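You operate a simulated robot arm through the tools that you are given. There is no shell and no other tool.

The job below is to be done with a simulated robot arm. You get a single attempt, and the scene is never put back.

JOB
Clear-coat the tops of the dry row on tray 1.
Fine: leave the wet row alone; from the pot marked CLEAR; before you coat, slide the wooden bridge to the end by the wooden stand; use the white wide brush, rinse it in the clear cup by tray 1, wipe it on the folded white cloth and stand it back; lid back on; the other pots stay. The pieces stay on their pegs. Leave the table's air on.

Only the result counts: the job must be done as asked and must still hold three seconds after the hand-in. Knocking over, shifting, dropping, spilling or breaking anything else fails it. A push-on lid holds only when it is set on centred and level and pressed home; a screw cap is set on level and turned clockwise until tight. Flat cloth is picked up by pressing the open fingertips on it (5 to 10 N) and closing them slowly along it; thin cloth reads only 2 to 8 mm in the jaws.

ROBOT AND FRAMES
A 7-joint arm with a two-finger parallel gripper, fixed in place. Base frame: the origin is on the floor under the middle of its stand, x ahead of it, y to its left, z up. Readings come in m, degrees, newtons and seconds.
With the tool pointing down near the work surface it reaches from about 0.36 to 0.78 m from the base axis. Its first joint turns from -143.0 to 143.0 degrees. Payload 3 kg.
The tool frame sits at the grasp point between the pads (the TCP): z along the fingers, y along the line on which they close. The tips reach 0.03 m beyond it. Largest opening 0.11 m; finger width 0.02, thickness 0.01; the body of the gripper, 0.048 by 0.112 m, starts 0.055 m behind the TCP.
Orientation is that of the tool frame in the base frame, as a unit quaternion [x, y, z, w]. With the fingers straight down and closing along the base's y, the tool's x points along the base's -x, its y along +y and its z along -z.

CONTROLS
- The arm moves only by the tool send_rows. Its argument "series" is a list of rows, each a list of 7 numbers: the shift along the tool's x, y, z in m, then the turn, a rotation vector about the tool's x, y, z in degrees, then the closure in counts, from 0 (fully open) to 255 (shut). In form: [[tx, ty, tz, wx, wy, wz, claw], ...]. A call has 1 to 20 rows; each row is the pose to reach, as a shift and turn from the pose commanded when the call began, along the tool's axes at that moment. Rows are played at 5 a second. More than 0.05 m and 8.6 degrees between two rows, or a gripper value outside its range, and nothing of the call is played. Where a pose cannot be reached the arm comes as near as it can. A force on the tool above 40 N (or 10 N above the force at the start of the call, whichever is more), or a blocked arm, ends the call early, and 0.2 s more pass. The fingers move at their own pace (about 0.153 m/s each) and stop on an object; they squeeze with about 23 N. The grip force told is the motor's: it shows also when the fingers shut on nothing. Time passes only in rows, and 0.2 s behind the last, so rows that repeat a pose let the fingers close. The reply holds the time, the measured pose of the TCP, the force on the tool along the base axes, the opening and the grip force, in the units named above and with some noise, with the torque about the TCP (base axes, N m) and any sound that the robot's microphone picked up.
- Cameras (640 x 400 px; columns grow to the right, rows downward): "scene" is fixed at [0.2108, 0.6423, 1.6286]; the picture's right is [-0.87, -0.49, 0.00], its down [-0.39, 0.69, -0.61] and it looks along [0.30, -0.53, -0.79] (base axes); focal length 328 px, centre (320, 200). "wrist" rides on the gripper at [0.072, 0.017, -0.103] in the tool frame; the picture's right is [-0.23, 0.97, 0.00], its down [-0.76, -0.18, -0.62] and it looks along [-0.61, -0.14, 0.78] (tool axes); focal length 222 px, centre (320, 200). There is no depth. A picture from a camera that has moved, and an enlarged one, comes with that camera's place and axes in the base frame and with its lens. The place of the scene camera against the robot may be out by one fixed shift of up to 0.025 m in any direction.
- capture(camera): a new picture of that camera. It takes no simulated time.
- slide_trunk(by): moves the trunk up (or, below 0, down) by that many m; the arm rides with it, the base frame stays. It gives what a move gives, with no picture.
- zoom(camera, box): a new picture of the part [left, top, right, bottom] of that camera's present view, enlarged. It takes no simulated time.
- job_done(): hands the job in; it is judged then, once.

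Nothing tells you positions but the pictures and the camera data. Unless the task says otherwise, let go and move clear before handing in.

The tools are called after "Request:" as a command line: name --pt "numbers of a row" for each row, then --argument value for the rest, lists and objects as JSON in quotes. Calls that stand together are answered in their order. send_rows: Moves the arm, as the interface text tells. Its arguments: {"type":"object","properties":{"series":{"type":"array","items":{"type":"array","items":{"type":"number"}}}},"required":["series"]} The other tools are called the same way: slide_trunk (by) moves the trunk up or down; capture (camera) takes a picture; zoom (camera, box) takes an enlarged picture of a part of a camera's view; job_done () hands the job in.

At the start:

```text
time_s: 0.0
tcp_pos: [0.4462, 0.1557, 1.1824]
tool_rot: [0.0, 1.0, 0.0, 0.001]
contact_force: [0.4, -0.2, 0.0]
ft_torque: [0.02, -0.01, -0.03]
width: 0.11
grip_force: 0.0
trunk travel left (down, up): [-0.425, 0.065]
```

scene: 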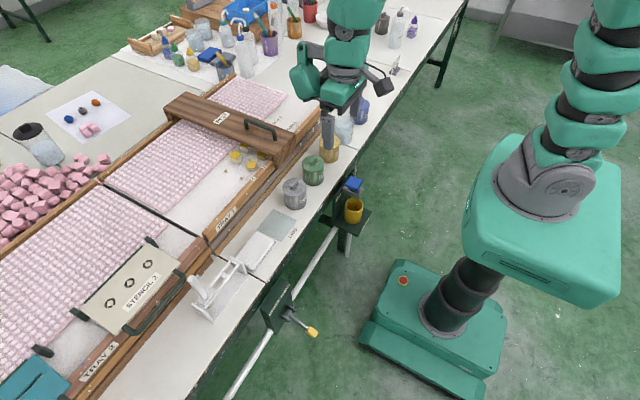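
wrist: 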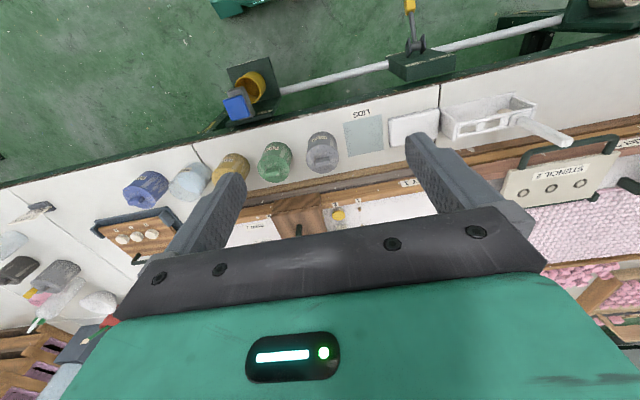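

I see a long work table with trays of pink pieces, a wooden bridge over tray 1, a row of pots (grey, green, yellow, others), a folded cloth and some stands. First I'll look closer at everything before moving.

Request:
zoom --camera "scene" --box '[160, 60, 400, 210]'

Request:
zoom --camera "scene" --box '[100, 0, 340, 150]'

Request:
zoom --camera "scene" --box '[160, 140, 400, 340]'

Request:
zoom --camera "wrist" --box '[80, 80, 360, 300]'

Request:
zoom --camera "wrist" --box '[300, 80, 640, 300]'

Request:
zoom --camera "wrist" --box '[0, 160, 200, 400]'

```text
2.67 times, centred on (280, 135) of scene
camera zoom: at [0.2108, 0.6423, 1.6286], right [-0.87, -0.49, 0.0], down [-0.39, 0.69, -0.61], along [0.3, -0.53, -0.79], focal length 875 px, centre (427, 373)
```

zoom: 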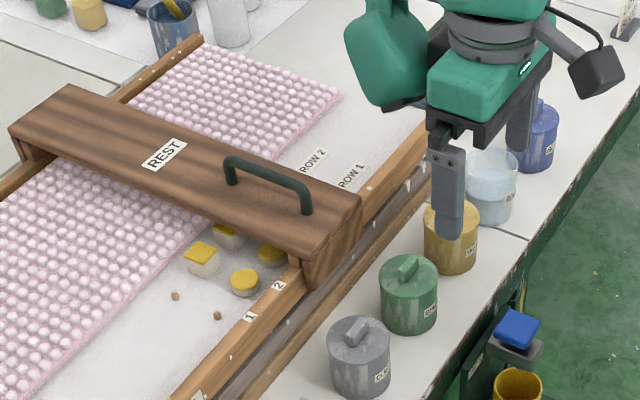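

```text
2.67 times, centred on (220, 75) of scene
camera zoom: at [0.2108, 0.6423, 1.6286], right [-0.87, -0.49, 0.0], down [-0.39, 0.69, -0.61], along [0.3, -0.53, -0.79], focal length 875 px, centre (587, 533)
```

zoom: 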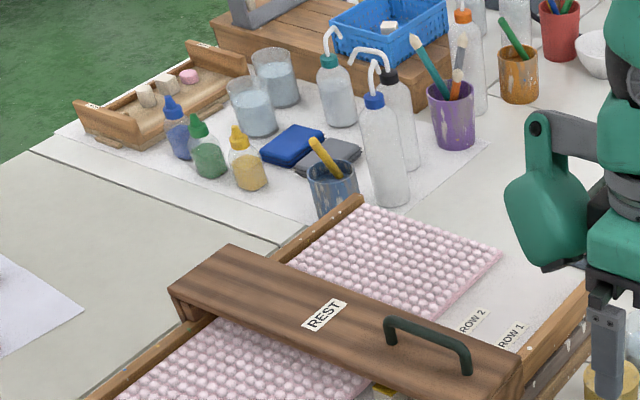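

```text
2.00 times, centred on (280, 240) of scene
camera zoom: at [0.2108, 0.6423, 1.6286], right [-0.87, -0.49, 0.0], down [-0.39, 0.69, -0.61], along [0.3, -0.53, -0.79], focal length 656 px, centre (400, 120)
```

zoom: 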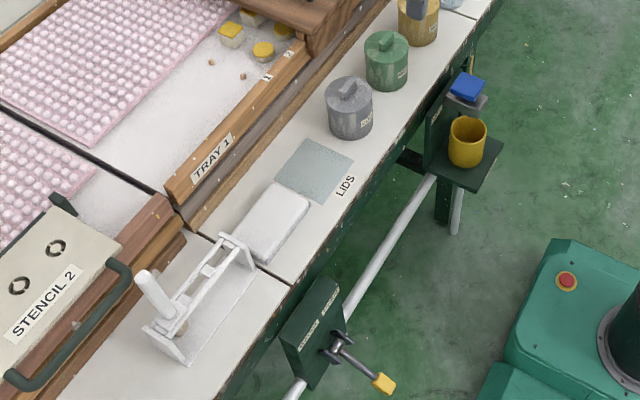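

```text
1.82 times, centred on (220, 190) of wrist
camera zoom: at [0.3744, 0.1709, 1.2848], right [0.23, 0.97, 0.0], down [0.76, -0.18, 0.62], along [0.61, -0.14, -0.78], focal length 404 px, centre (502, 218)
```

zoom: 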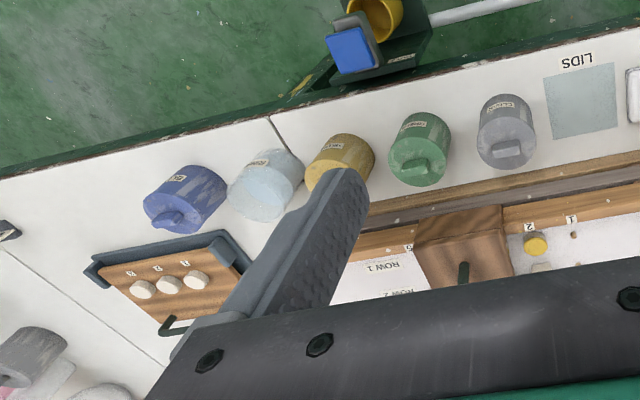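

```text
1.82 times, centred on (470, 190) of wrist
camera zoom: at [0.3744, 0.1709, 1.2848], right [0.23, 0.97, 0.0], down [0.76, -0.18, 0.62], along [0.61, -0.14, -0.78], focal length 404 px, centre (47, 218)
```

zoom: 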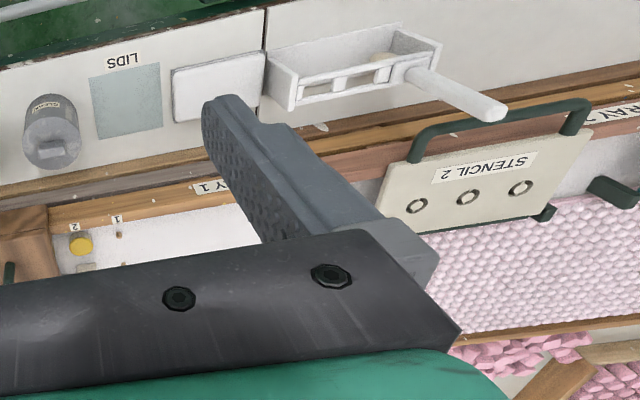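

```text
1.67 times, centred on (100, 280) of wrist
camera zoom: at [0.3744, 0.1709, 1.2848], right [0.23, 0.97, 0.0], down [0.76, -0.18, 0.62], along [0.61, -0.14, -0.78], focal length 370 px, centre (687, 67)
```

zoom: 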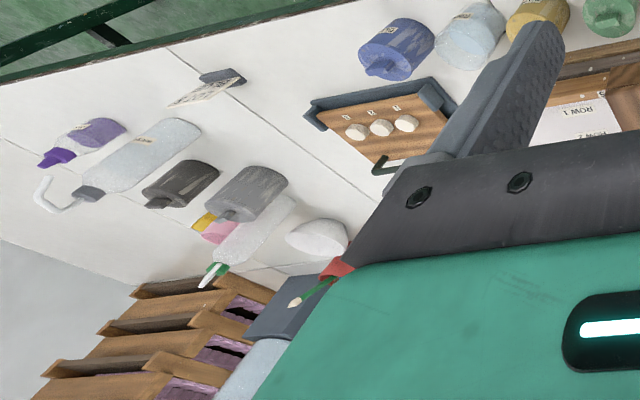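

The grey pot looks to be the one marked CLEAR, about x 0.58, y 0.13; I want to read all labels and find the piece states before moving.

Request:
zoom --camera "scene" --box '[260, 140, 350, 215]'

Request:
zoom --camera "wrist" --box '[240, 110, 360, 190]'

Request:
zoom --camera "wrist" --box '[80, 140, 260, 280]'

Request:
zoom --camera "scene" --box '[210, 120, 300, 190]'

Request:
zoom --camera "wrist" --box '[220, 180, 440, 270]'

Request:
zoom --camera "wrist" --box '[380, 60, 640, 200]'

```text
5.33 times, centred on (305, 178) of scene
camera zoom: at [0.2108, 0.6423, 1.6286], right [-0.87, -0.49, 0.0], down [-0.39, 0.69, -0.61], along [0.3, -0.53, -0.79], focal length 1750 px, centre (400, 320)
```

zoom: 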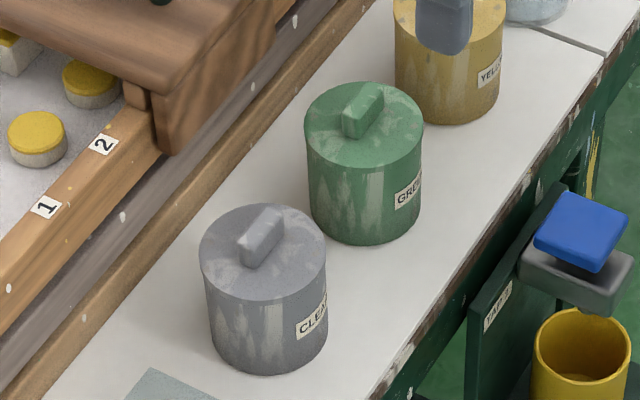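

```text
5.00 times, centred on (300, 150) of wrist
camera zoom: at [0.3744, 0.1709, 1.2848], right [0.23, 0.97, 0.0], down [0.76, -0.18, 0.62], along [0.61, -0.14, -0.78], focal length 1111 px, centre (420, 450)
```

zoom: 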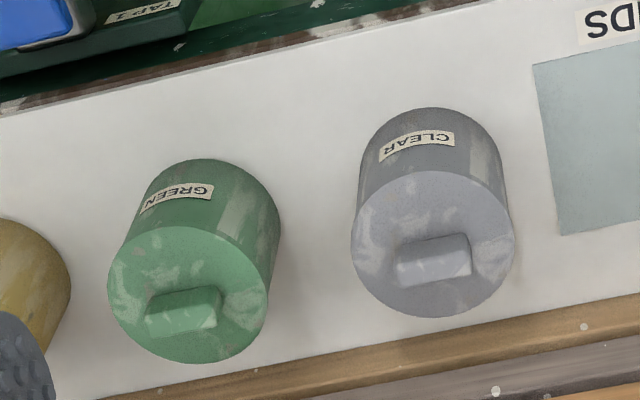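

```text
2.86 times, centred on (170, 210) of wrist
camera zoom: at [0.3744, 0.1709, 1.2848], right [0.23, 0.97, 0.0], down [0.76, -0.18, 0.62], along [0.61, -0.14, -0.78], focal length 635 px, centre (749, 171)
```

zoom: 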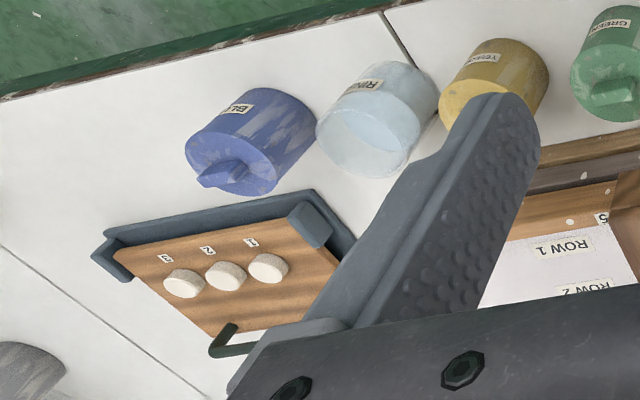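

```text
5.71 times, centred on (255, 155) of scene
camera zoom: at [0.2108, 0.6423, 1.6286], right [-0.87, -0.49, 0.0], down [-0.39, 0.69, -0.61], along [0.3, -0.53, -0.79], focal length 1875 px, centre (691, 457)
```

zoom: 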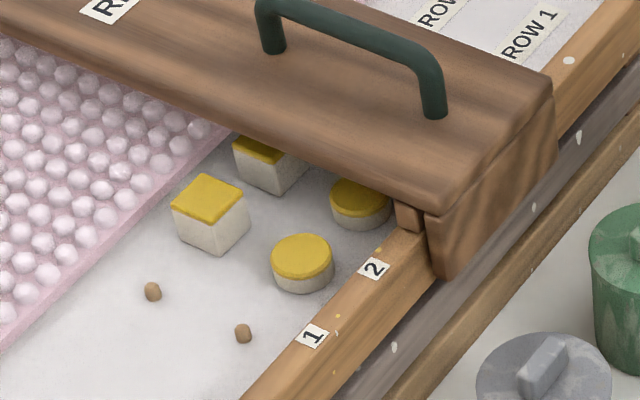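

```text
2.91 times, centred on (330, 225) of wrist
camera zoom: at [0.3744, 0.1709, 1.2848], right [0.23, 0.97, 0.0], down [0.76, -0.18, 0.62], along [0.61, -0.14, -0.78], focal length 646 px, centre (291, 127)
```

zoom: 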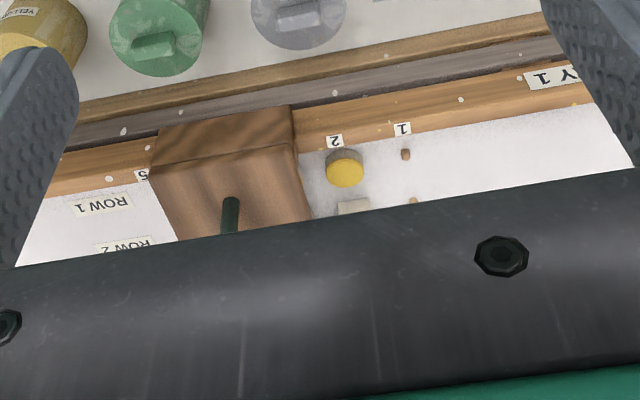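

```text
2.46 times, centred on (510, 130) of wrist
camera zoom: at [0.3744, 0.1709, 1.2848], right [0.23, 0.97, 0.0], down [0.76, -0.18, 0.62], along [0.61, -0.14, -0.78], focal length 547 px, centre (-148, 372)
```

zoom: 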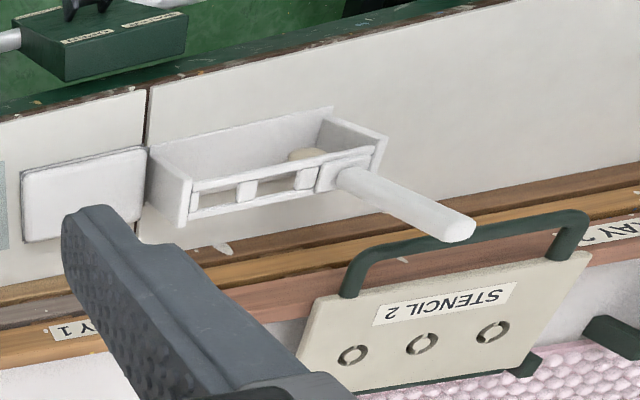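

The CLEAR pot is the grey one; LIDS mat, folded cloth and white brush stand lie further to +y. A wooden board stand with three samples is at the -y end. I'll move the arm for a better look at the tray and stand.

Request:
send_rows --pt "-0.03 -0.03 0 0 0 0 0" --pt "-0.06 -0.06 0 0 0 0 0" --pt "-0.09 -0.09 0 0 0 0 0" --pt "-0.12 -0.12 0 0 0 0 0" --pt "-0.14 -0.15 0 0 0 0 0" --pt "-0.14 -0.15 0 0 0 0 0"

Request:
capture --camera "wrist"

Request:
capture --camera "scene"

```text
time_s: 1.4
tcp_pos: [0.5868, 0.0054, 1.1802]
tool_rot: [0.0, 1.0, 0.001, 0.0]
contact_force: [-0.8, -0.3, 0.5]
ft_torque: [0.01, 0.01, 0.01]
width: 0.1102
grip_force: 0.1
trunk travel left (down, up): [-0.425, 0.065]
```

```text
taken
camera wrist: at [0.515, 0.0208, 1.284], right [0.23, 0.97, 0.0], down [0.76, -0.18, 0.62], along [0.61, -0.14, -0.78], focal length 222 px, centre (320, 200)
```

wrist: 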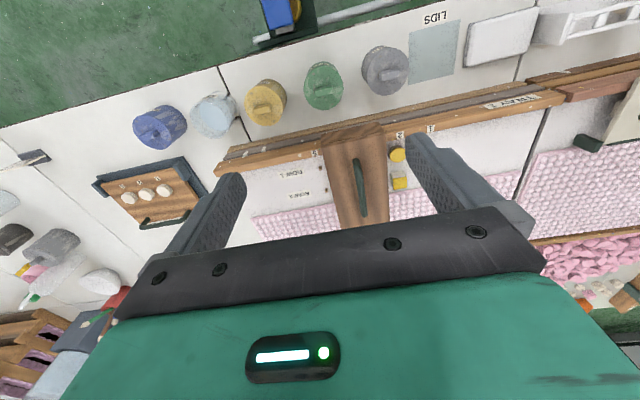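

```text
taken
```

scene: 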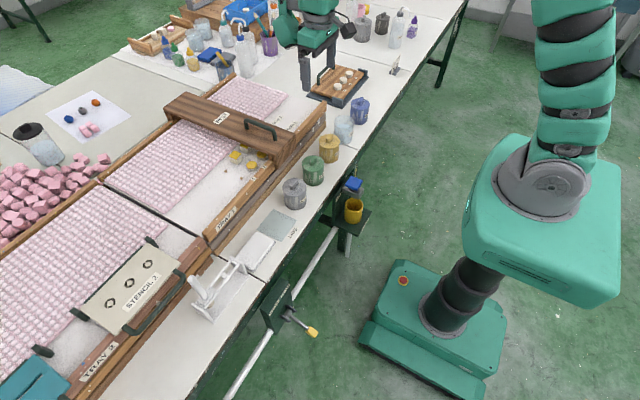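

Request:
zoom --camera "wrist" --box '[220, 100, 540, 260]'

Request:
zoom --camera "wrist" --box '[90, 80, 280, 250]'

Request:
zoom --camera "scene" --box '[270, 30, 390, 130]'

Request:
zoom --camera "wrist" --box '[370, 100, 490, 200]'

```text
2.00 times, centred on (380, 180) of wrist
camera zoom: at [0.515, 0.0208, 1.284], right [0.23, 0.97, 0.0], down [0.76, -0.18, 0.62], along [0.61, -0.14, -0.78], focal length 444 px, centre (200, 240)
```

zoom: 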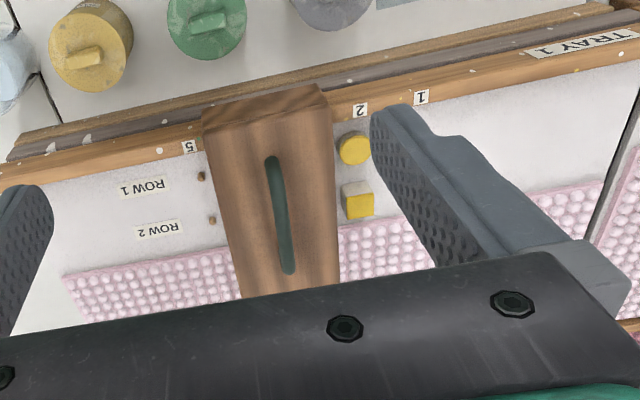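

```text
2.35 times, centred on (185, 165) of wrist
camera zoom: at [0.515, 0.0208, 1.284], right [0.23, 0.97, 0.0], down [0.76, -0.18, 0.62], along [0.61, -0.14, -0.78], focal length 523 px, centre (638, 282)
```

zoom: 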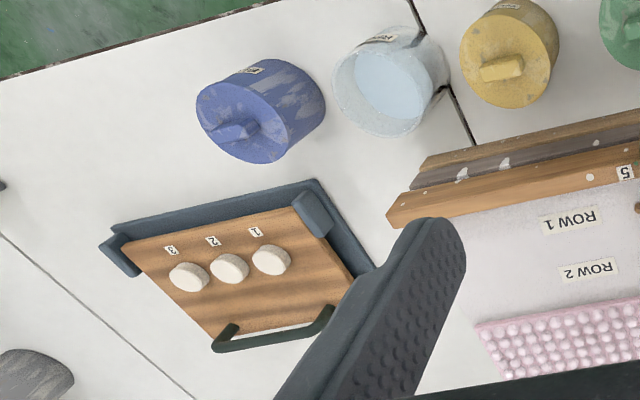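

```text
4.00 times, centred on (330, 80) of scene
camera zoom: at [0.2108, 0.6423, 1.6286], right [-0.87, -0.49, 0.0], down [-0.39, 0.69, -0.61], along [0.3, -0.53, -0.79], focal length 1312 px, centre (280, 680)
```

zoom: 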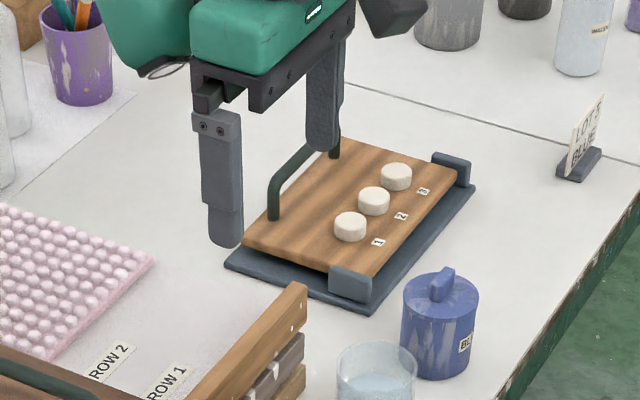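

```text
4.00 times, centred on (430, 150) of wrist
camera zoom: at [0.515, 0.0208, 1.284], right [0.23, 0.97, 0.0], down [0.76, -0.18, 0.62], along [0.61, -0.14, -0.78], focal length 888 px, centre (-120, 400)
```

zoom: 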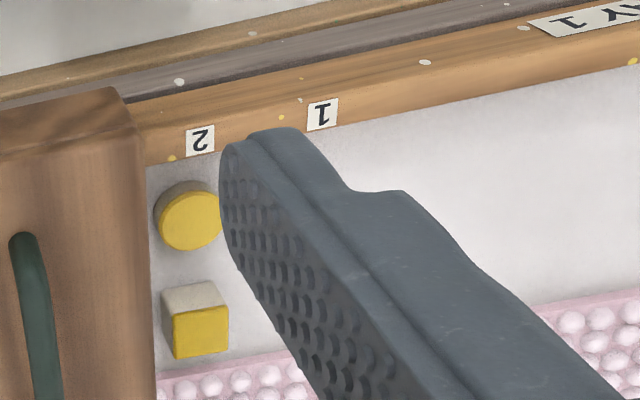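

Request:
zoom --camera "scene" --box '[170, 220, 310, 340]'

Request:
zoom --camera "scene" --box '[340, 0, 440, 80]'

Request:
zoom --camera "scene" --box '[0, 220, 200, 400]'

Request:
zoom --camera "scene" --box '[0, 80, 140, 220]'

Request:
zoom --camera "scene" --box '[240, 240, 400, 360]'

Request:
zoom --camera "scene" --box '[320, 160, 400, 240]'

```text
3.33 times, centred on (240, 280) of scene
camera zoom: at [0.2108, 0.6423, 1.6286], right [-0.87, -0.49, 0.0], down [-0.39, 0.69, -0.61], along [0.3, -0.53, -0.79], focal length 1094 px, centre (587, -67)
```

zoom: 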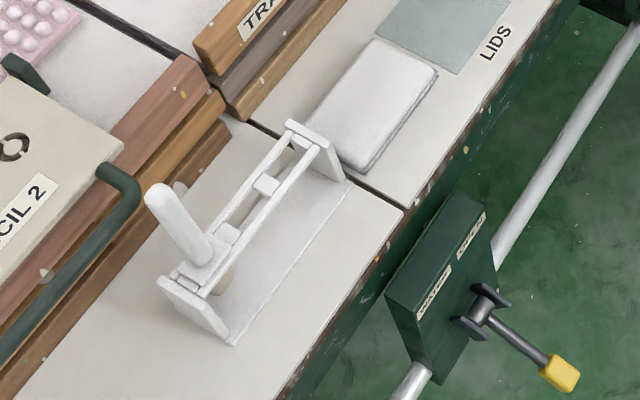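

```text
5.00 times, centred on (390, 40) of scene
camera zoom: at [0.2108, 0.6423, 1.6286], right [-0.87, -0.49, 0.0], down [-0.39, 0.69, -0.61], along [0.3, -0.53, -0.79], focal length 1640 px, centre (-30, 1000)
```

zoom: 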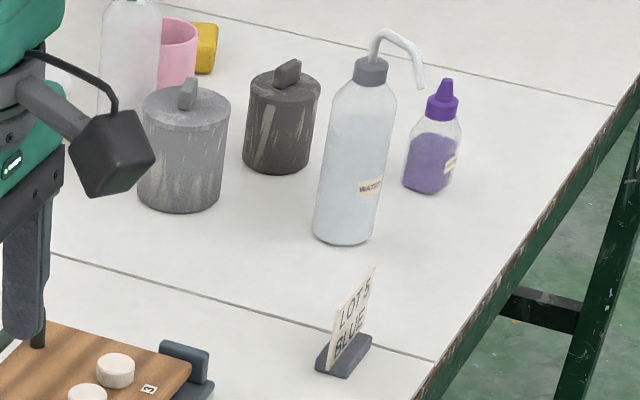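

```text
2.22 times, centred on (100, 310) of scene
camera zoom: at [0.2108, 0.6423, 1.6286], right [-0.87, -0.49, 0.0], down [-0.39, 0.69, -0.61], along [0.3, -0.53, -0.79], focal length 729 px, centre (809, -44)
```

zoom: 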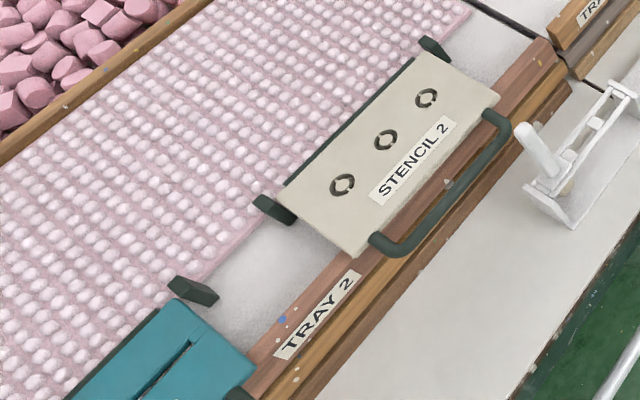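

```text
2.86 times, centred on (70, 150) of scene
camera zoom: at [0.2108, 0.6423, 1.6286], right [-0.87, -0.49, 0.0], down [-0.39, 0.69, -0.61], along [0.3, -0.53, -0.79], focal length 937 px, centre (1034, 343)
```

zoom: 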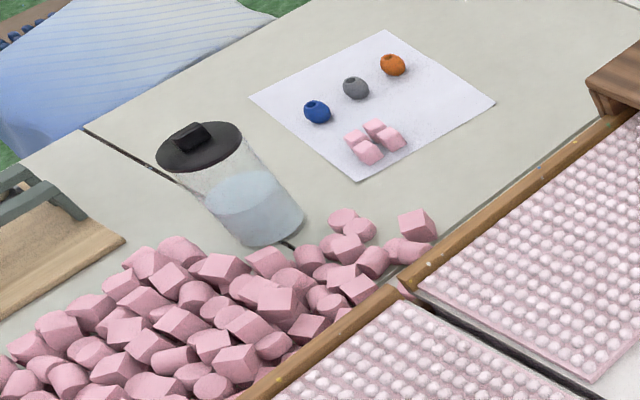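

```text
3.33 times, centred on (320, 300) of scene
camera zoom: at [0.2108, 0.6423, 1.6286], right [-0.87, -0.49, 0.0], down [-0.39, 0.69, -0.61], along [0.3, -0.53, -0.79], focal length 1094 px, centre (320, -133)
```

zoom: 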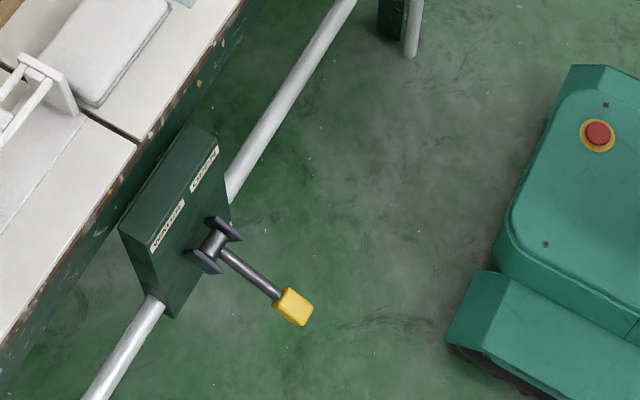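

```text
5.00 times, centred on (360, 200) of scene
camera zoom: at [0.2108, 0.6423, 1.6286], right [-0.87, -0.49, 0.0], down [-0.39, 0.69, -0.61], along [0.3, -0.53, -0.79], focal length 1640 px, centre (120, 200)
```

zoom: 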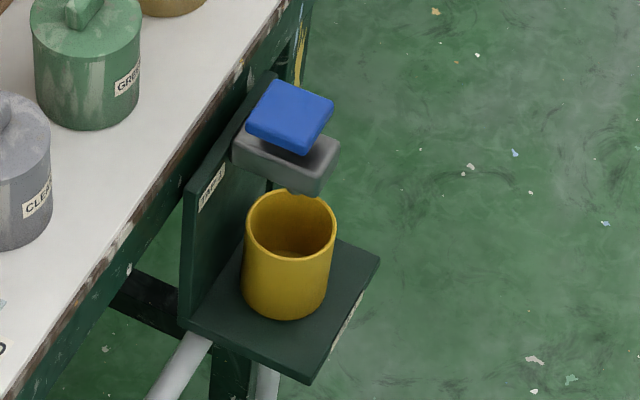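

The bridge handle is near (0.71–0.83, 0.035, ~0.95), the pieces sit in columns 2–4 of tray 1, and the wooden sample stand is at the -y end. Next I go above the bridge handle to look at it closely.

Request:
send_rows --pt "-0.04 0.007 0.02 0 0 0 0" --pt "-0.08 0.015 0.04 0 0 0 0" --pt "-0.12 0.022 0.06 0 0 0 0" --pt "-0.16 0.03 0.08 0 0 0 0" --pt "-0.16 0.03 0.08 0 0 0 0"

Request:
capture --camera "wrist"

Request:
capture --camera "scene"

```text
time_s: 2.6
tcp_pos: [0.7484, 0.0347, 1.1006]
tool_rot: [-0.001, 1.0, 0.0, 0.0]
contact_force: [1.0, 0.6, 0.6]
ft_torque: [0.03, 0.05, 0.0]
width: 0.1101
grip_force: 0.1
trunk travel left (down, up): [-0.425, 0.065]
```

```text
taken
camera wrist: at [0.6767, 0.051, 1.2037], right [0.23, 0.97, 0.0], down [0.76, -0.18, 0.62], along [0.61, -0.14, -0.78], focal length 222 px, centre (320, 200)
```

wrist: 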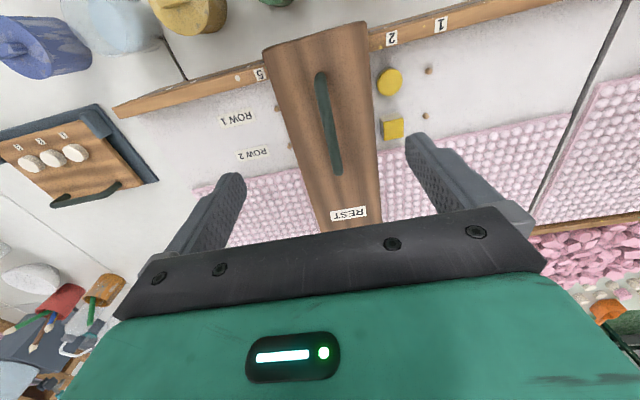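

```text
taken
```

scene: 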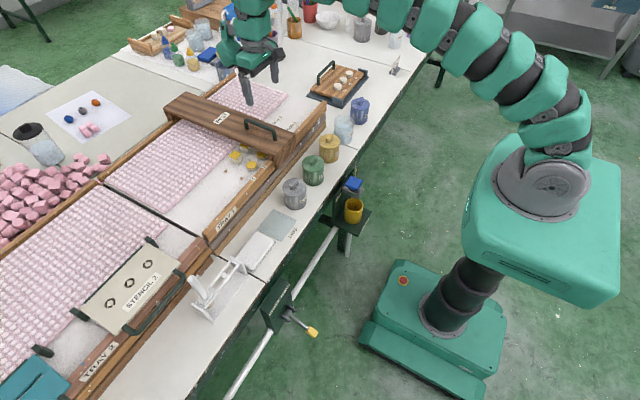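

Request:
zoom --camera "wrist" --box '[350, 40, 450, 150]'

Request:
zoom --camera "wrist" --box '[230, 10, 400, 120]'

Request:
zoom --camera "wrist" --box '[100, 40, 300, 180]'

Request:
zoom --camera "scene" --box '[270, 80, 360, 150]'

```text
3.64 times, centred on (400, 95) of wrist
camera zoom: at [0.6767, 0.051, 1.2037], right [0.23, 0.97, 0.0], down [0.76, -0.18, 0.62], along [0.61, -0.14, -0.78], focal length 808 px, centre (29, 582)
```

zoom: 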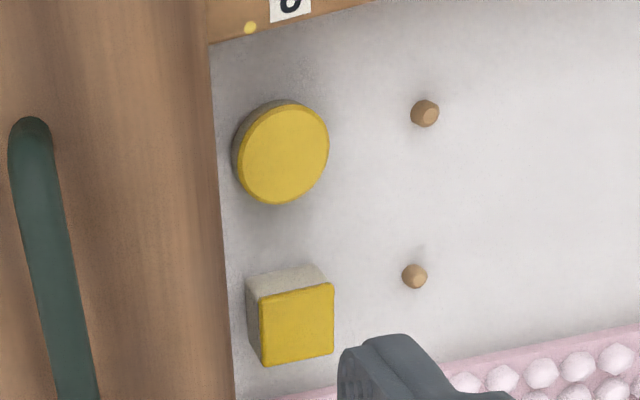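

```text
3.64 times, centred on (315, 65) of wrist
camera zoom: at [0.6767, 0.051, 1.2037], right [0.23, 0.97, 0.0], down [0.76, -0.18, 0.62], along [0.61, -0.14, -0.78], focal length 808 px, centre (338, 691)
```

zoom: 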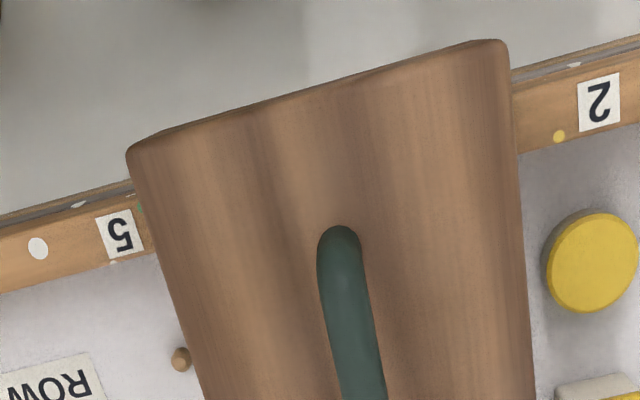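

```text
2.86 times, centred on (200, 110) of wrist
camera zoom: at [0.6767, 0.051, 1.2037], right [0.23, 0.97, 0.0], down [0.76, -0.18, 0.62], along [0.61, -0.14, -0.78], focal length 635 px, centre (663, 457)
```

zoom: 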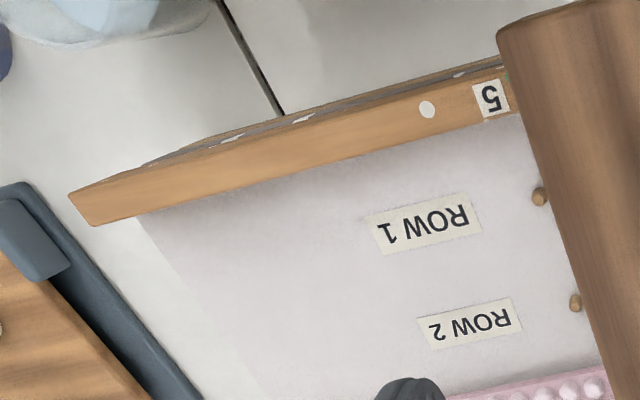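

```text
5.71 times, centred on (315, 115) of scene
camera zoom: at [0.2108, 0.6423, 1.6286], right [-0.87, -0.49, 0.0], down [-0.39, 0.69, -0.61], along [0.3, -0.53, -0.79], focal length 1875 px, centre (349, 686)
```

zoom: 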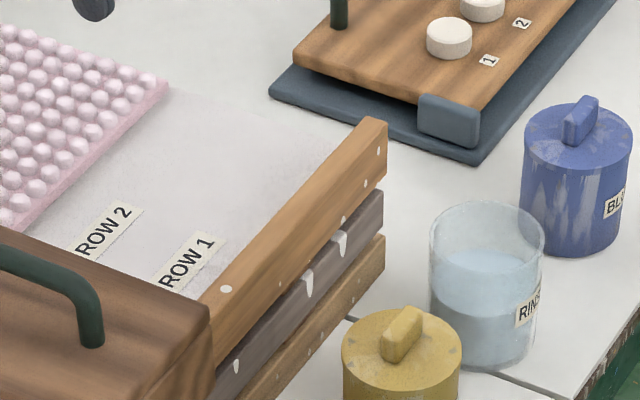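

Bridge top is ~z 0.90, spans y −0.02…0.10, handle bar at y≈0.039; tray's −y end (next to the wooden sample board stand) is y≈−0.25. I'll lower over the handle and check alignment.

Request:
send_rows --pt "-0.01 0.004 0.04 0 0 0 100" --pt "-0.012 0.004 0.08 0 0 0 100" --pt "-0.012 0.004 0.12 0 0 0 100" --pt "-0.012 0.004 0.12 0 0 0 100"

Request:
capture --camera "wrist"

Request:
zoom --camera "scene" --box '[190, 50, 350, 170]'

```text
time_s: 3.6
tcp_pos: [0.7587, 0.0376, 0.9818]
tool_rot: [0.0, 1.0, 0.0, 0.0]
contact_force: [-0.2, -0.2, 0.2]
ft_torque: [-0.03, -0.01, 0.01]
width: 0.067
grip_force: 0.1
trunk travel left (down, up): [-0.425, 0.065]
```

```text
taken
camera wrist: at [0.6871, 0.0549, 1.0844], right [0.23, 0.97, 0.0], down [0.76, -0.18, 0.62], along [0.61, -0.14, -0.78], focal length 222 px, centre (320, 200)
```

wrist: 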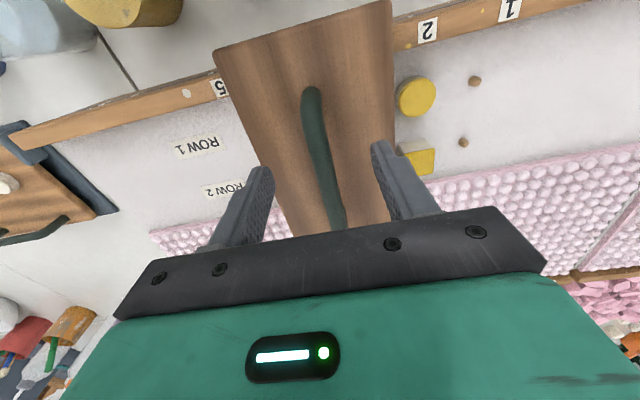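

```text
3.33 times, centred on (270, 110) of scene
camera zoom: at [0.2108, 0.6423, 1.6286], right [-0.87, -0.49, 0.0], down [-0.39, 0.69, -0.61], along [0.3, -0.53, -0.79], focal length 1094 px, centre (487, 500)
```

zoom: 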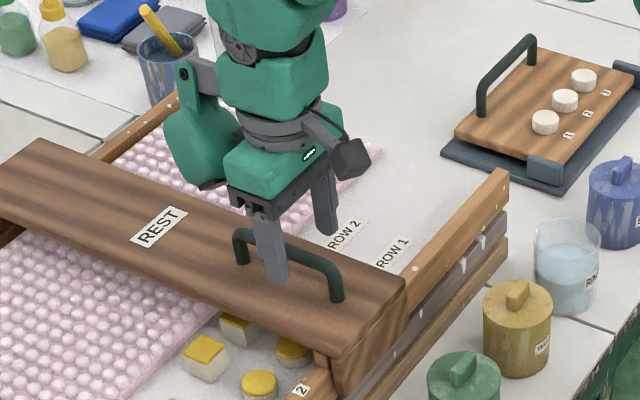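

Handle is aligned between the fingers. I'll go down slowly, then close on the bar.

Request:
send_rows --pt "0 0.001 0.02 0 0 0 100" --pt "0 0.001 0.035 0 0 0 100" --pt "0 0.001 0.043 0 0 0 100" --pt "0 0.001 0.05 0 0 0 100" --pt "0 0.001 0.05 0 0 0 100"

Request:
capture --camera "wrist"

Request:
zoom --camera "scene" --box '[220, 90, 310, 160]'

```text
time_s: 4.5
tcp_pos: [0.7605, 0.0412, 0.9459]
tool_rot: [-0.001, 1.0, 0.0, 0.007]
contact_force: [-2.6, -0.5, 17.2]
ft_torque: [-0.13, 0.23, -0.03]
width: 0.0671
grip_force: 0.1
trunk travel left (down, up): [-0.425, 0.065]
stopped in row 4: the force on the tool passed its limit at 48 N (the readings are from after the stop); the commanded pose is now the measured one
```

```text
taken
camera wrist: at [0.6877, 0.0562, 1.048], right [0.23, 0.97, 0.0], down [0.75, -0.18, 0.63], along [0.62, -0.14, -0.77], focal length 222 px, centre (320, 200)
```

wrist: 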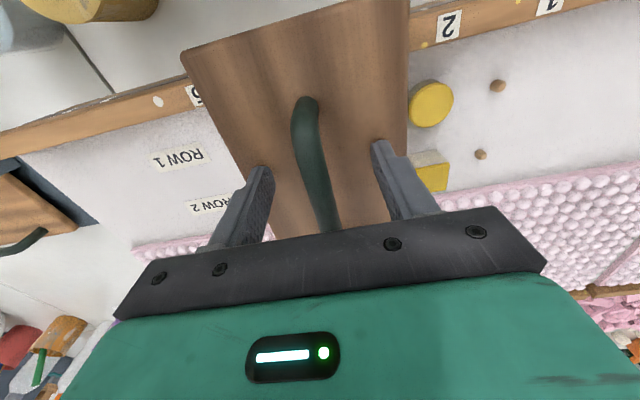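

```text
5.71 times, centred on (265, 125) of scene
camera zoom: at [0.2108, 0.6423, 1.6286], right [-0.87, -0.49, 0.0], down [-0.39, 0.69, -0.61], along [0.3, -0.53, -0.79], focal length 1875 px, centre (634, 629)
```

zoom: 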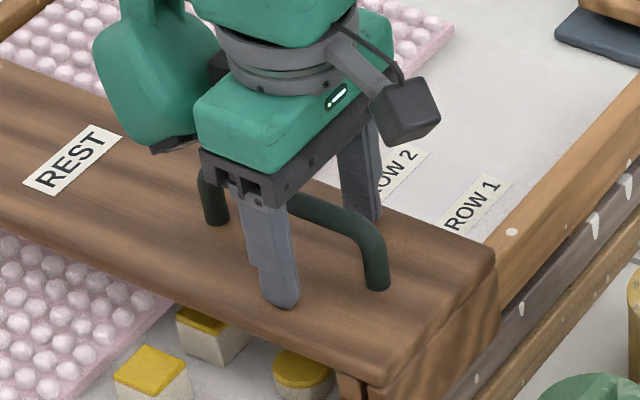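

The fingertips touched the bridge top (so its top is at z≈0.916). I'll rise a little and close on the handle bar.

Request:
send_rows --pt "0 -0.002 -0.005 0 0.4 0 100" --pt "0 -0.002 -0.007 0 0.8 0 100" --pt "0 -0.002 -0.007 0 0.8 0 180" --pt "0 -0.002 -0.007 0 0.8 0 255" --pt "0 -0.002 -0.007 0 0.8 0 255" --pt "0 -0.002 -0.007 0 0.8 0 255"

Request:
capture --camera "wrist"

```text
time_s: 5.9
tcp_pos: [0.7607, 0.0382, 0.9501]
tool_rot: [0.0, 1.0, 0.0, -0.003]
contact_force: [-2.2, -0.1, -1.8]
ft_torque: [0.01, 0.27, -0.04]
width: 0.0135
grip_force: 45.4
trunk travel left (down, up): [-0.425, 0.065]
```

```text
taken
camera wrist: at [0.6899, 0.0542, 1.0534], right [0.23, 0.97, 0.0], down [0.77, -0.18, 0.62], along [0.6, -0.14, -0.79], focal length 222 px, centre (320, 200)
```

wrist: 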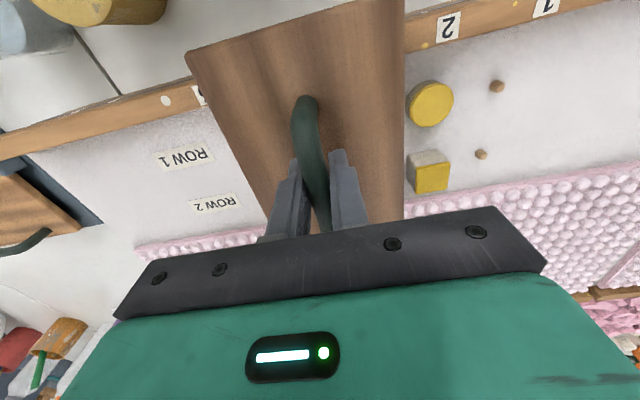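

The bar is gripped (13.5 mm). Now I slide slowly toward −y and watch the force.

Request:
send_rows --pt "0 -0.005 0 0 0 0 255" --pt "0 -0.012 0 0 0 0 255" --pt "0 -0.02 0 0 0 0 255" --pt "0 -0.03 0 0 0 0 255" --pt "0 -0.04 0 0 0 0 255"

Request:
capture --camera "wrist"

Request:
zoom --camera "scene" --box '[140, 50, 360, 200]'

```text
time_s: 7.1
tcp_pos: [0.7614, -0.002, 0.9499]
tool_rot: [0.0, 1.0, 0.0, -0.003]
contact_force: [-8.4, 1.4, -9.0]
ft_torque: [0.02, -0.83, -0.03]
width: 0.0135
grip_force: 45.3
trunk travel left (down, up): [-0.425, 0.065]
```

```text
taken
camera wrist: at [0.69, 0.0137, 1.0534], right [0.23, 0.97, 0.0], down [0.77, -0.18, 0.62], along [0.6, -0.14, -0.79], focal length 222 px, centre (320, 200)
```

wrist: 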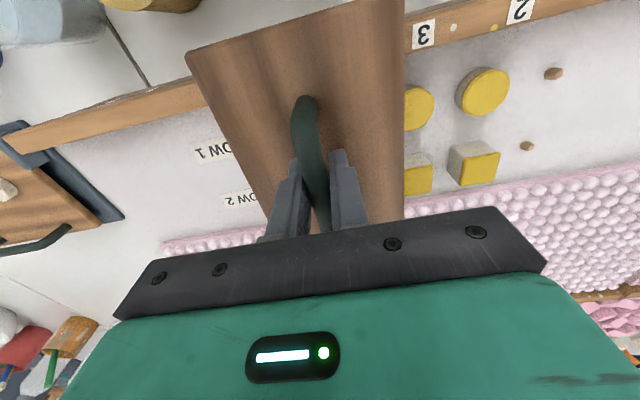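

```text
2.67 times, centred on (250, 125) of scene
camera zoom: at [0.2108, 0.6423, 1.6286], right [-0.87, -0.49, 0.0], down [-0.39, 0.69, -0.61], along [0.3, -0.53, -0.79], focal length 875 px, centre (507, 400)
```

zoom: 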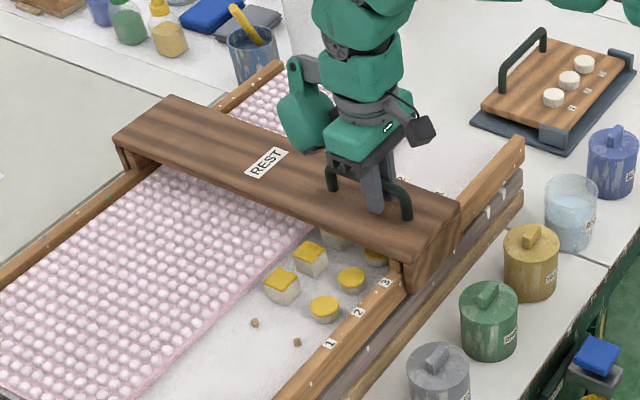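

The bridge slides straight. I continue toward the −y end, then check.

Request:
send_rows --pt "0.0005 -0.01 0.001 0 0 0 255" --pt "0.001 -0.02 0.0015 0 0 0 255" --pt "0.001 -0.03 0.0015 0 0 0 255" --pt "0.001 -0.04 0.0015 0 0 0 255" --pt "0.001 -0.05 0.0015 0 0 0 255" --pt "0.001 -0.06 0.0015 0 0 0 255" --pt "0.001 -0.07 0.0015 0 0 0 255" --pt "0.001 -0.08 0.0015 0 0 0 255" --pt "0.001 -0.09 0.0015 0 0 0 255" --pt "0.001 -0.1 0.0015 0 0 0 255" --pt "0.001 -0.11 0.0015 0 0 0 255" --pt "0.001 -0.12 0.0015 0 0 0 255" --pt "0.001 -0.13 0.0015 0 0 0 255" --pt "0.001 -0.14 0.0015 0 0 0 255" --pt "0.001 -0.145 0.0015 0 0 0 255"

Request:
capture --camera "wrist"

Request:
zoom --camera "scene" --box '[140, 40, 400, 200]'

```text
time_s: 9.8
tcp_pos: [0.7609, -0.1279, 0.9498]
tool_rot: [-0.001, 1.0, 0.0, 0.0]
contact_force: [3.1, -0.2, 4.9]
ft_torque: [-0.03, 0.61, -0.03]
width: 0.0137
grip_force: 45.1
trunk travel left (down, up): [-0.425, 0.065]
stopped in row 13: the force on the tool passed its limit at 41 N (the readings are from after the stop); the commanded pose is now the measured one
```

```text
taken
camera wrist: at [0.6893, -0.1119, 1.0529], right [0.23, 0.97, 0.0], down [0.76, -0.18, 0.62], along [0.61, -0.14, -0.78], focal length 222 px, centre (320, 200)
```

wrist: 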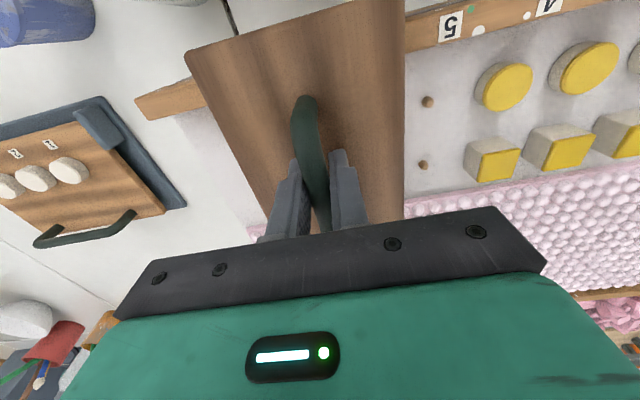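

```text
2.46 times, centred on (270, 120) of scene
camera zoom: at [0.2108, 0.6423, 1.6286], right [-0.87, -0.49, 0.0], down [-0.39, 0.69, -0.61], along [0.3, -0.53, -0.79], focal length 808 px, centre (443, 397)
```

zoom: 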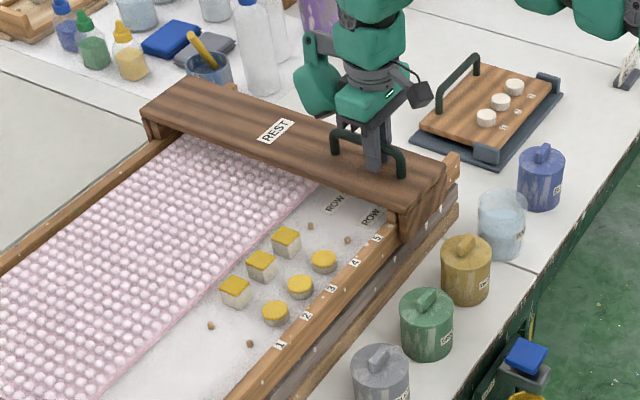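

It stopped with 41 N at y≈−0.128, about 6 cm short of the rail end, maybe at the end stop. I'll push on gently to test.

Request:
send_rows --pt "0 -0.003 0 0 0 0 255" --pt "0 -0.006 0 0 0 0 255" --pt "0 -0.01 0 0 0 0 255" --pt "0 -0.01 0 0 0 0 255"

Request:
zoom --camera "scene" --box '[290, 70, 370, 130]'

Request:
zoom --camera "wrist" --box '[120, 0, 440, 200]'

```text
time_s: 10.8
tcp_pos: [0.7609, -0.1372, 0.9493]
tool_rot: [-0.001, 1.0, 0.0, 0.0]
contact_force: [4.9, 1.0, -0.1]
ft_torque: [0.02, -0.49, -0.04]
width: 0.0132
grip_force: 45.1
trunk travel left (down, up): [-0.425, 0.065]
```

```text
6.67 times, centred on (330, 100) of scene
camera zoom: at [0.2108, 0.6423, 1.6286], right [-0.87, -0.49, 0.0], down [-0.39, 0.69, -0.61], along [0.3, -0.53, -0.79], focal length 2187 px, centre (253, 867)
```

zoom: 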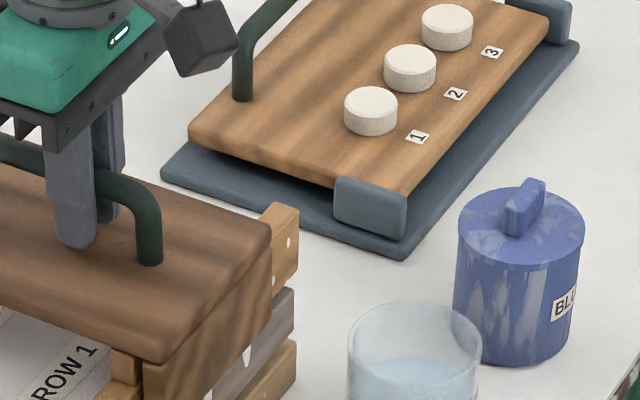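

```text
2.00 times, centred on (280, 100) of wrist
camera zoom: at [0.6894, -0.1216, 1.053], right [0.23, 0.97, 0.0], down [0.76, -0.18, 0.62], along [0.61, -0.14, -0.78], focal length 444 px, centre (400, 400)
```

zoom: 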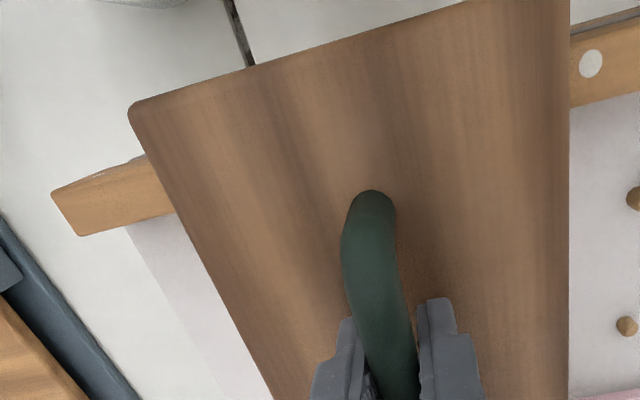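

It keeps sliding freely, so that was just friction; about 5 cm of rail remains. I continue in small steps.

Request:
send_rows --pt "0 -0.005 0 0 0 0 255" --pt "0 -0.01 0 0 0 0 255" --pt "0 -0.015 0 0 0 0 255" --pt "0 -0.02 0 0 0 0 255" --pt "0 -0.025 0 0 0 0 255" --pt "0 -0.03 0 0 0 0 255" --pt "0 -0.03 0 0 0 0 255"

Request:
zoom --camera "scene" --box '[270, 60, 370, 140]'

Request:
zoom --camera "wrist" --box '[120, 0, 440, 200]'

```text
time_s: 12.4
tcp_pos: [0.761, -0.168, 0.9487]
tool_rot: [-0.001, 1.0, 0.0, 0.0]
contact_force: [-1.9, 2.3, -2.5]
ft_torque: [-0.02, 0.52, -0.02]
width: 0.0136
grip_force: 44.6
trunk travel left (down, up): [-0.425, 0.065]
```

```text
5.00 times, centred on (320, 100) of scene
camera zoom: at [0.2108, 0.6423, 1.6286], right [-0.87, -0.49, 0.0], down [-0.39, 0.69, -0.61], along [0.3, -0.53, -0.79], focal length 1640 px, centre (320, 700)
```

zoom: 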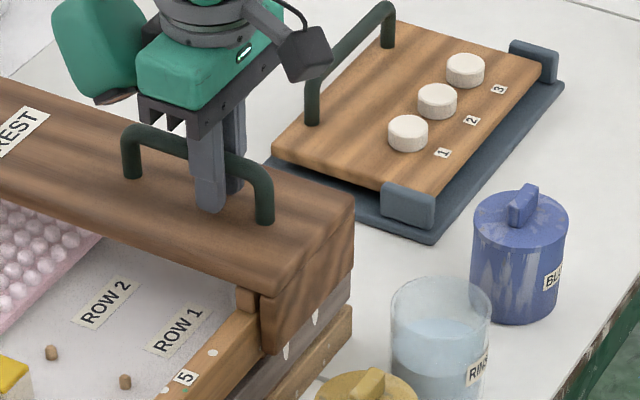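

```text
2.00 times, centred on (280, 100) of wrist
camera zoom: at [0.6894, -0.1519, 1.053], right [0.23, 0.97, 0.0], down [0.76, -0.18, 0.62], along [0.61, -0.14, -0.78], focal length 444 px, centre (400, 400)
```

zoom: 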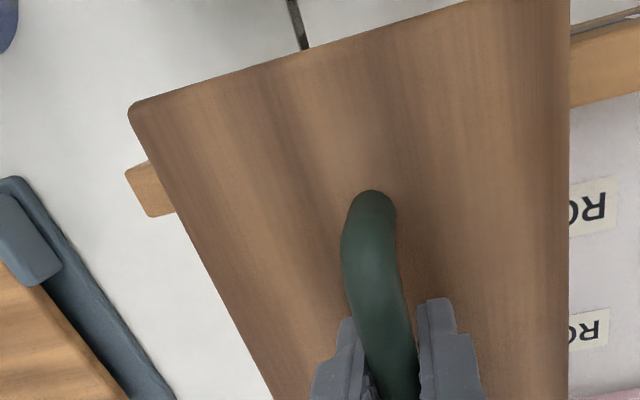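

About 2 cm of rail still shows. I'll slide nearly flush.

Request:
send_rows --pt "0 -0.005 0 0 0 0 255" --pt "0 -0.01 0 0 0 0 255" --pt "0 -0.015 0 0 0 0 255" --pt "0 -0.015 0 0 0 0 255"

Request:
zoom --camera "scene" --box '[270, 60, 370, 140]'

Request:
zoom --camera "wrist" --box '[120, 0, 440, 200]'

```text
time_s: 13.4
tcp_pos: [0.7613, -0.1831, 0.949]
tool_rot: [0.0, 1.0, 0.0, 0.001]
contact_force: [-5.7, -0.3, -6.7]
ft_torque: [-0.02, -0.41, -0.02]
width: 0.0136
grip_force: 44.4
trunk travel left (down, up): [-0.425, 0.065]
```

```text
5.00 times, centred on (320, 100) of scene
camera zoom: at [0.2108, 0.6423, 1.6286], right [-0.87, -0.49, 0.0], down [-0.39, 0.69, -0.61], along [0.3, -0.53, -0.79], focal length 1640 px, centre (320, 700)
```

zoom: 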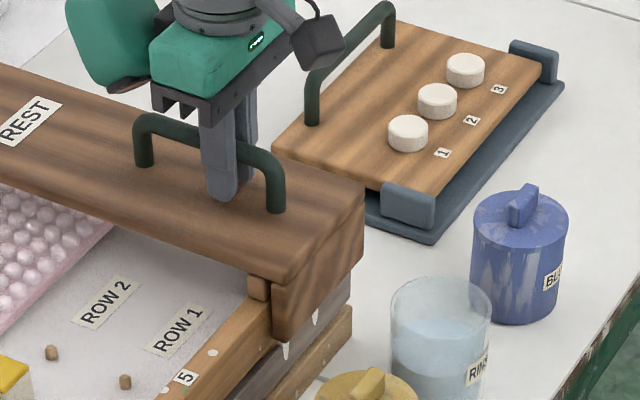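

```text
2.00 times, centred on (280, 100) of wrist
camera zoom: at [0.6894, -0.1671, 1.053], right [0.23, 0.97, 0.0], down [0.76, -0.18, 0.62], along [0.61, -0.14, -0.78], focal length 444 px, centre (400, 400)
```

zoom: 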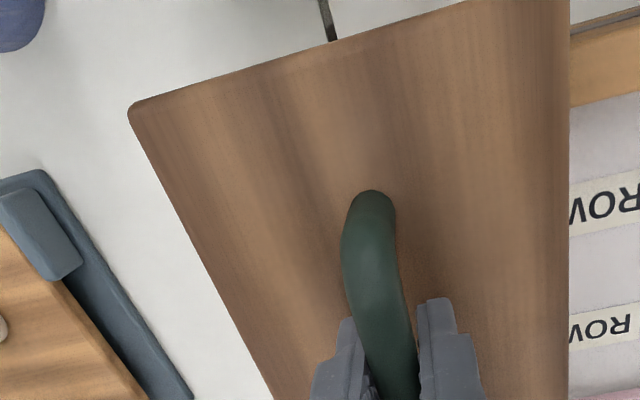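

The bridge is now about flush with the −y end of the tray. I'll release the handle, rise, and go look at the pieces.

Request:
send_rows --pt "0 0 0 0 0 0 180" --pt "0 0 0 0 0 0 110" --pt "0 0 0 0 0 0 110" --pt "0 0 -0.03 0 0 0 110" --pt "0 0 -0.07 0 0 0 110" --pt "0 0.03 -0.11 0 0 0 110" --pt "0.01 0.07 -0.13 0 0 0 110" --pt "0.03 0.115 -0.13 0 0 0 110" --pt "0.04 0.16 -0.13 0 0 0 110" --pt "0.05 0.2 -0.13 0 0 0 110" --pt "0.06 0.23 -0.13 0 0 0 110" --pt "0.07 0.25 -0.13 0 0 0 110" --pt "0.07 0.25 -0.13 0 0 0 110"

Request:
capture --camera "wrist"

Request:
zoom --camera "scene" --box '[200, 80, 360, 180]'

```text
time_s: 16.2
tcp_pos: [0.6898, 0.0678, 1.0801]
tool_rot: [-0.001, 1.0, 0.0, 0.0]
contact_force: [0.7, -0.3, 0.3]
ft_torque: [0.03, 0.01, -0.02]
width: 0.0627
grip_force: 0.0
trunk travel left (down, up): [-0.425, 0.065]
```

```text
taken
camera wrist: at [0.6189, 0.0833, 1.1836], right [0.23, 0.97, 0.0], down [0.76, -0.18, 0.62], along [0.61, -0.14, -0.78], focal length 222 px, centre (320, 200)
```

wrist: 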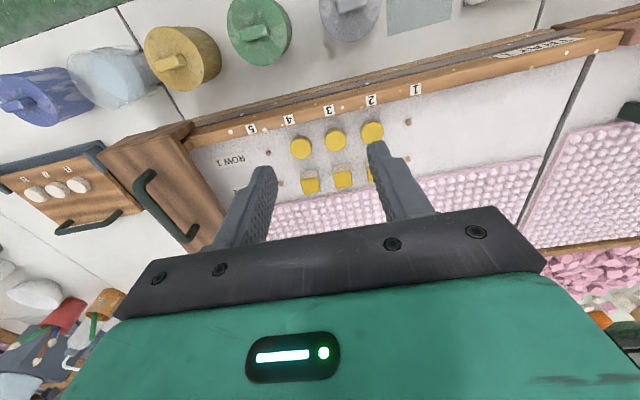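

```text
4.00 times, centred on (280, 130) of scene
camera zoom: at [0.2108, 0.6423, 1.6286], right [-0.87, -0.49, 0.0], down [-0.39, 0.69, -0.61], along [0.3, -0.53, -0.79], focal length 1312 px, centre (480, 480)
```

zoom: 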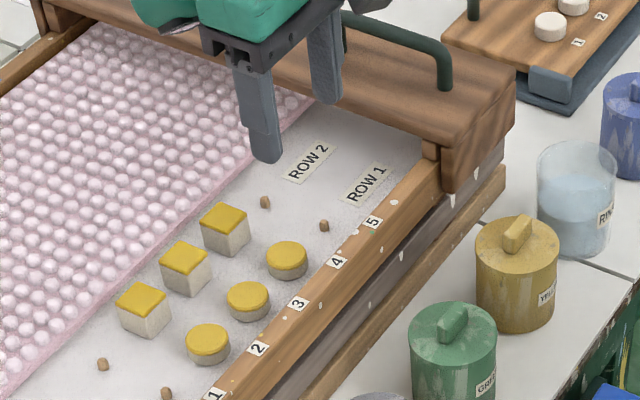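

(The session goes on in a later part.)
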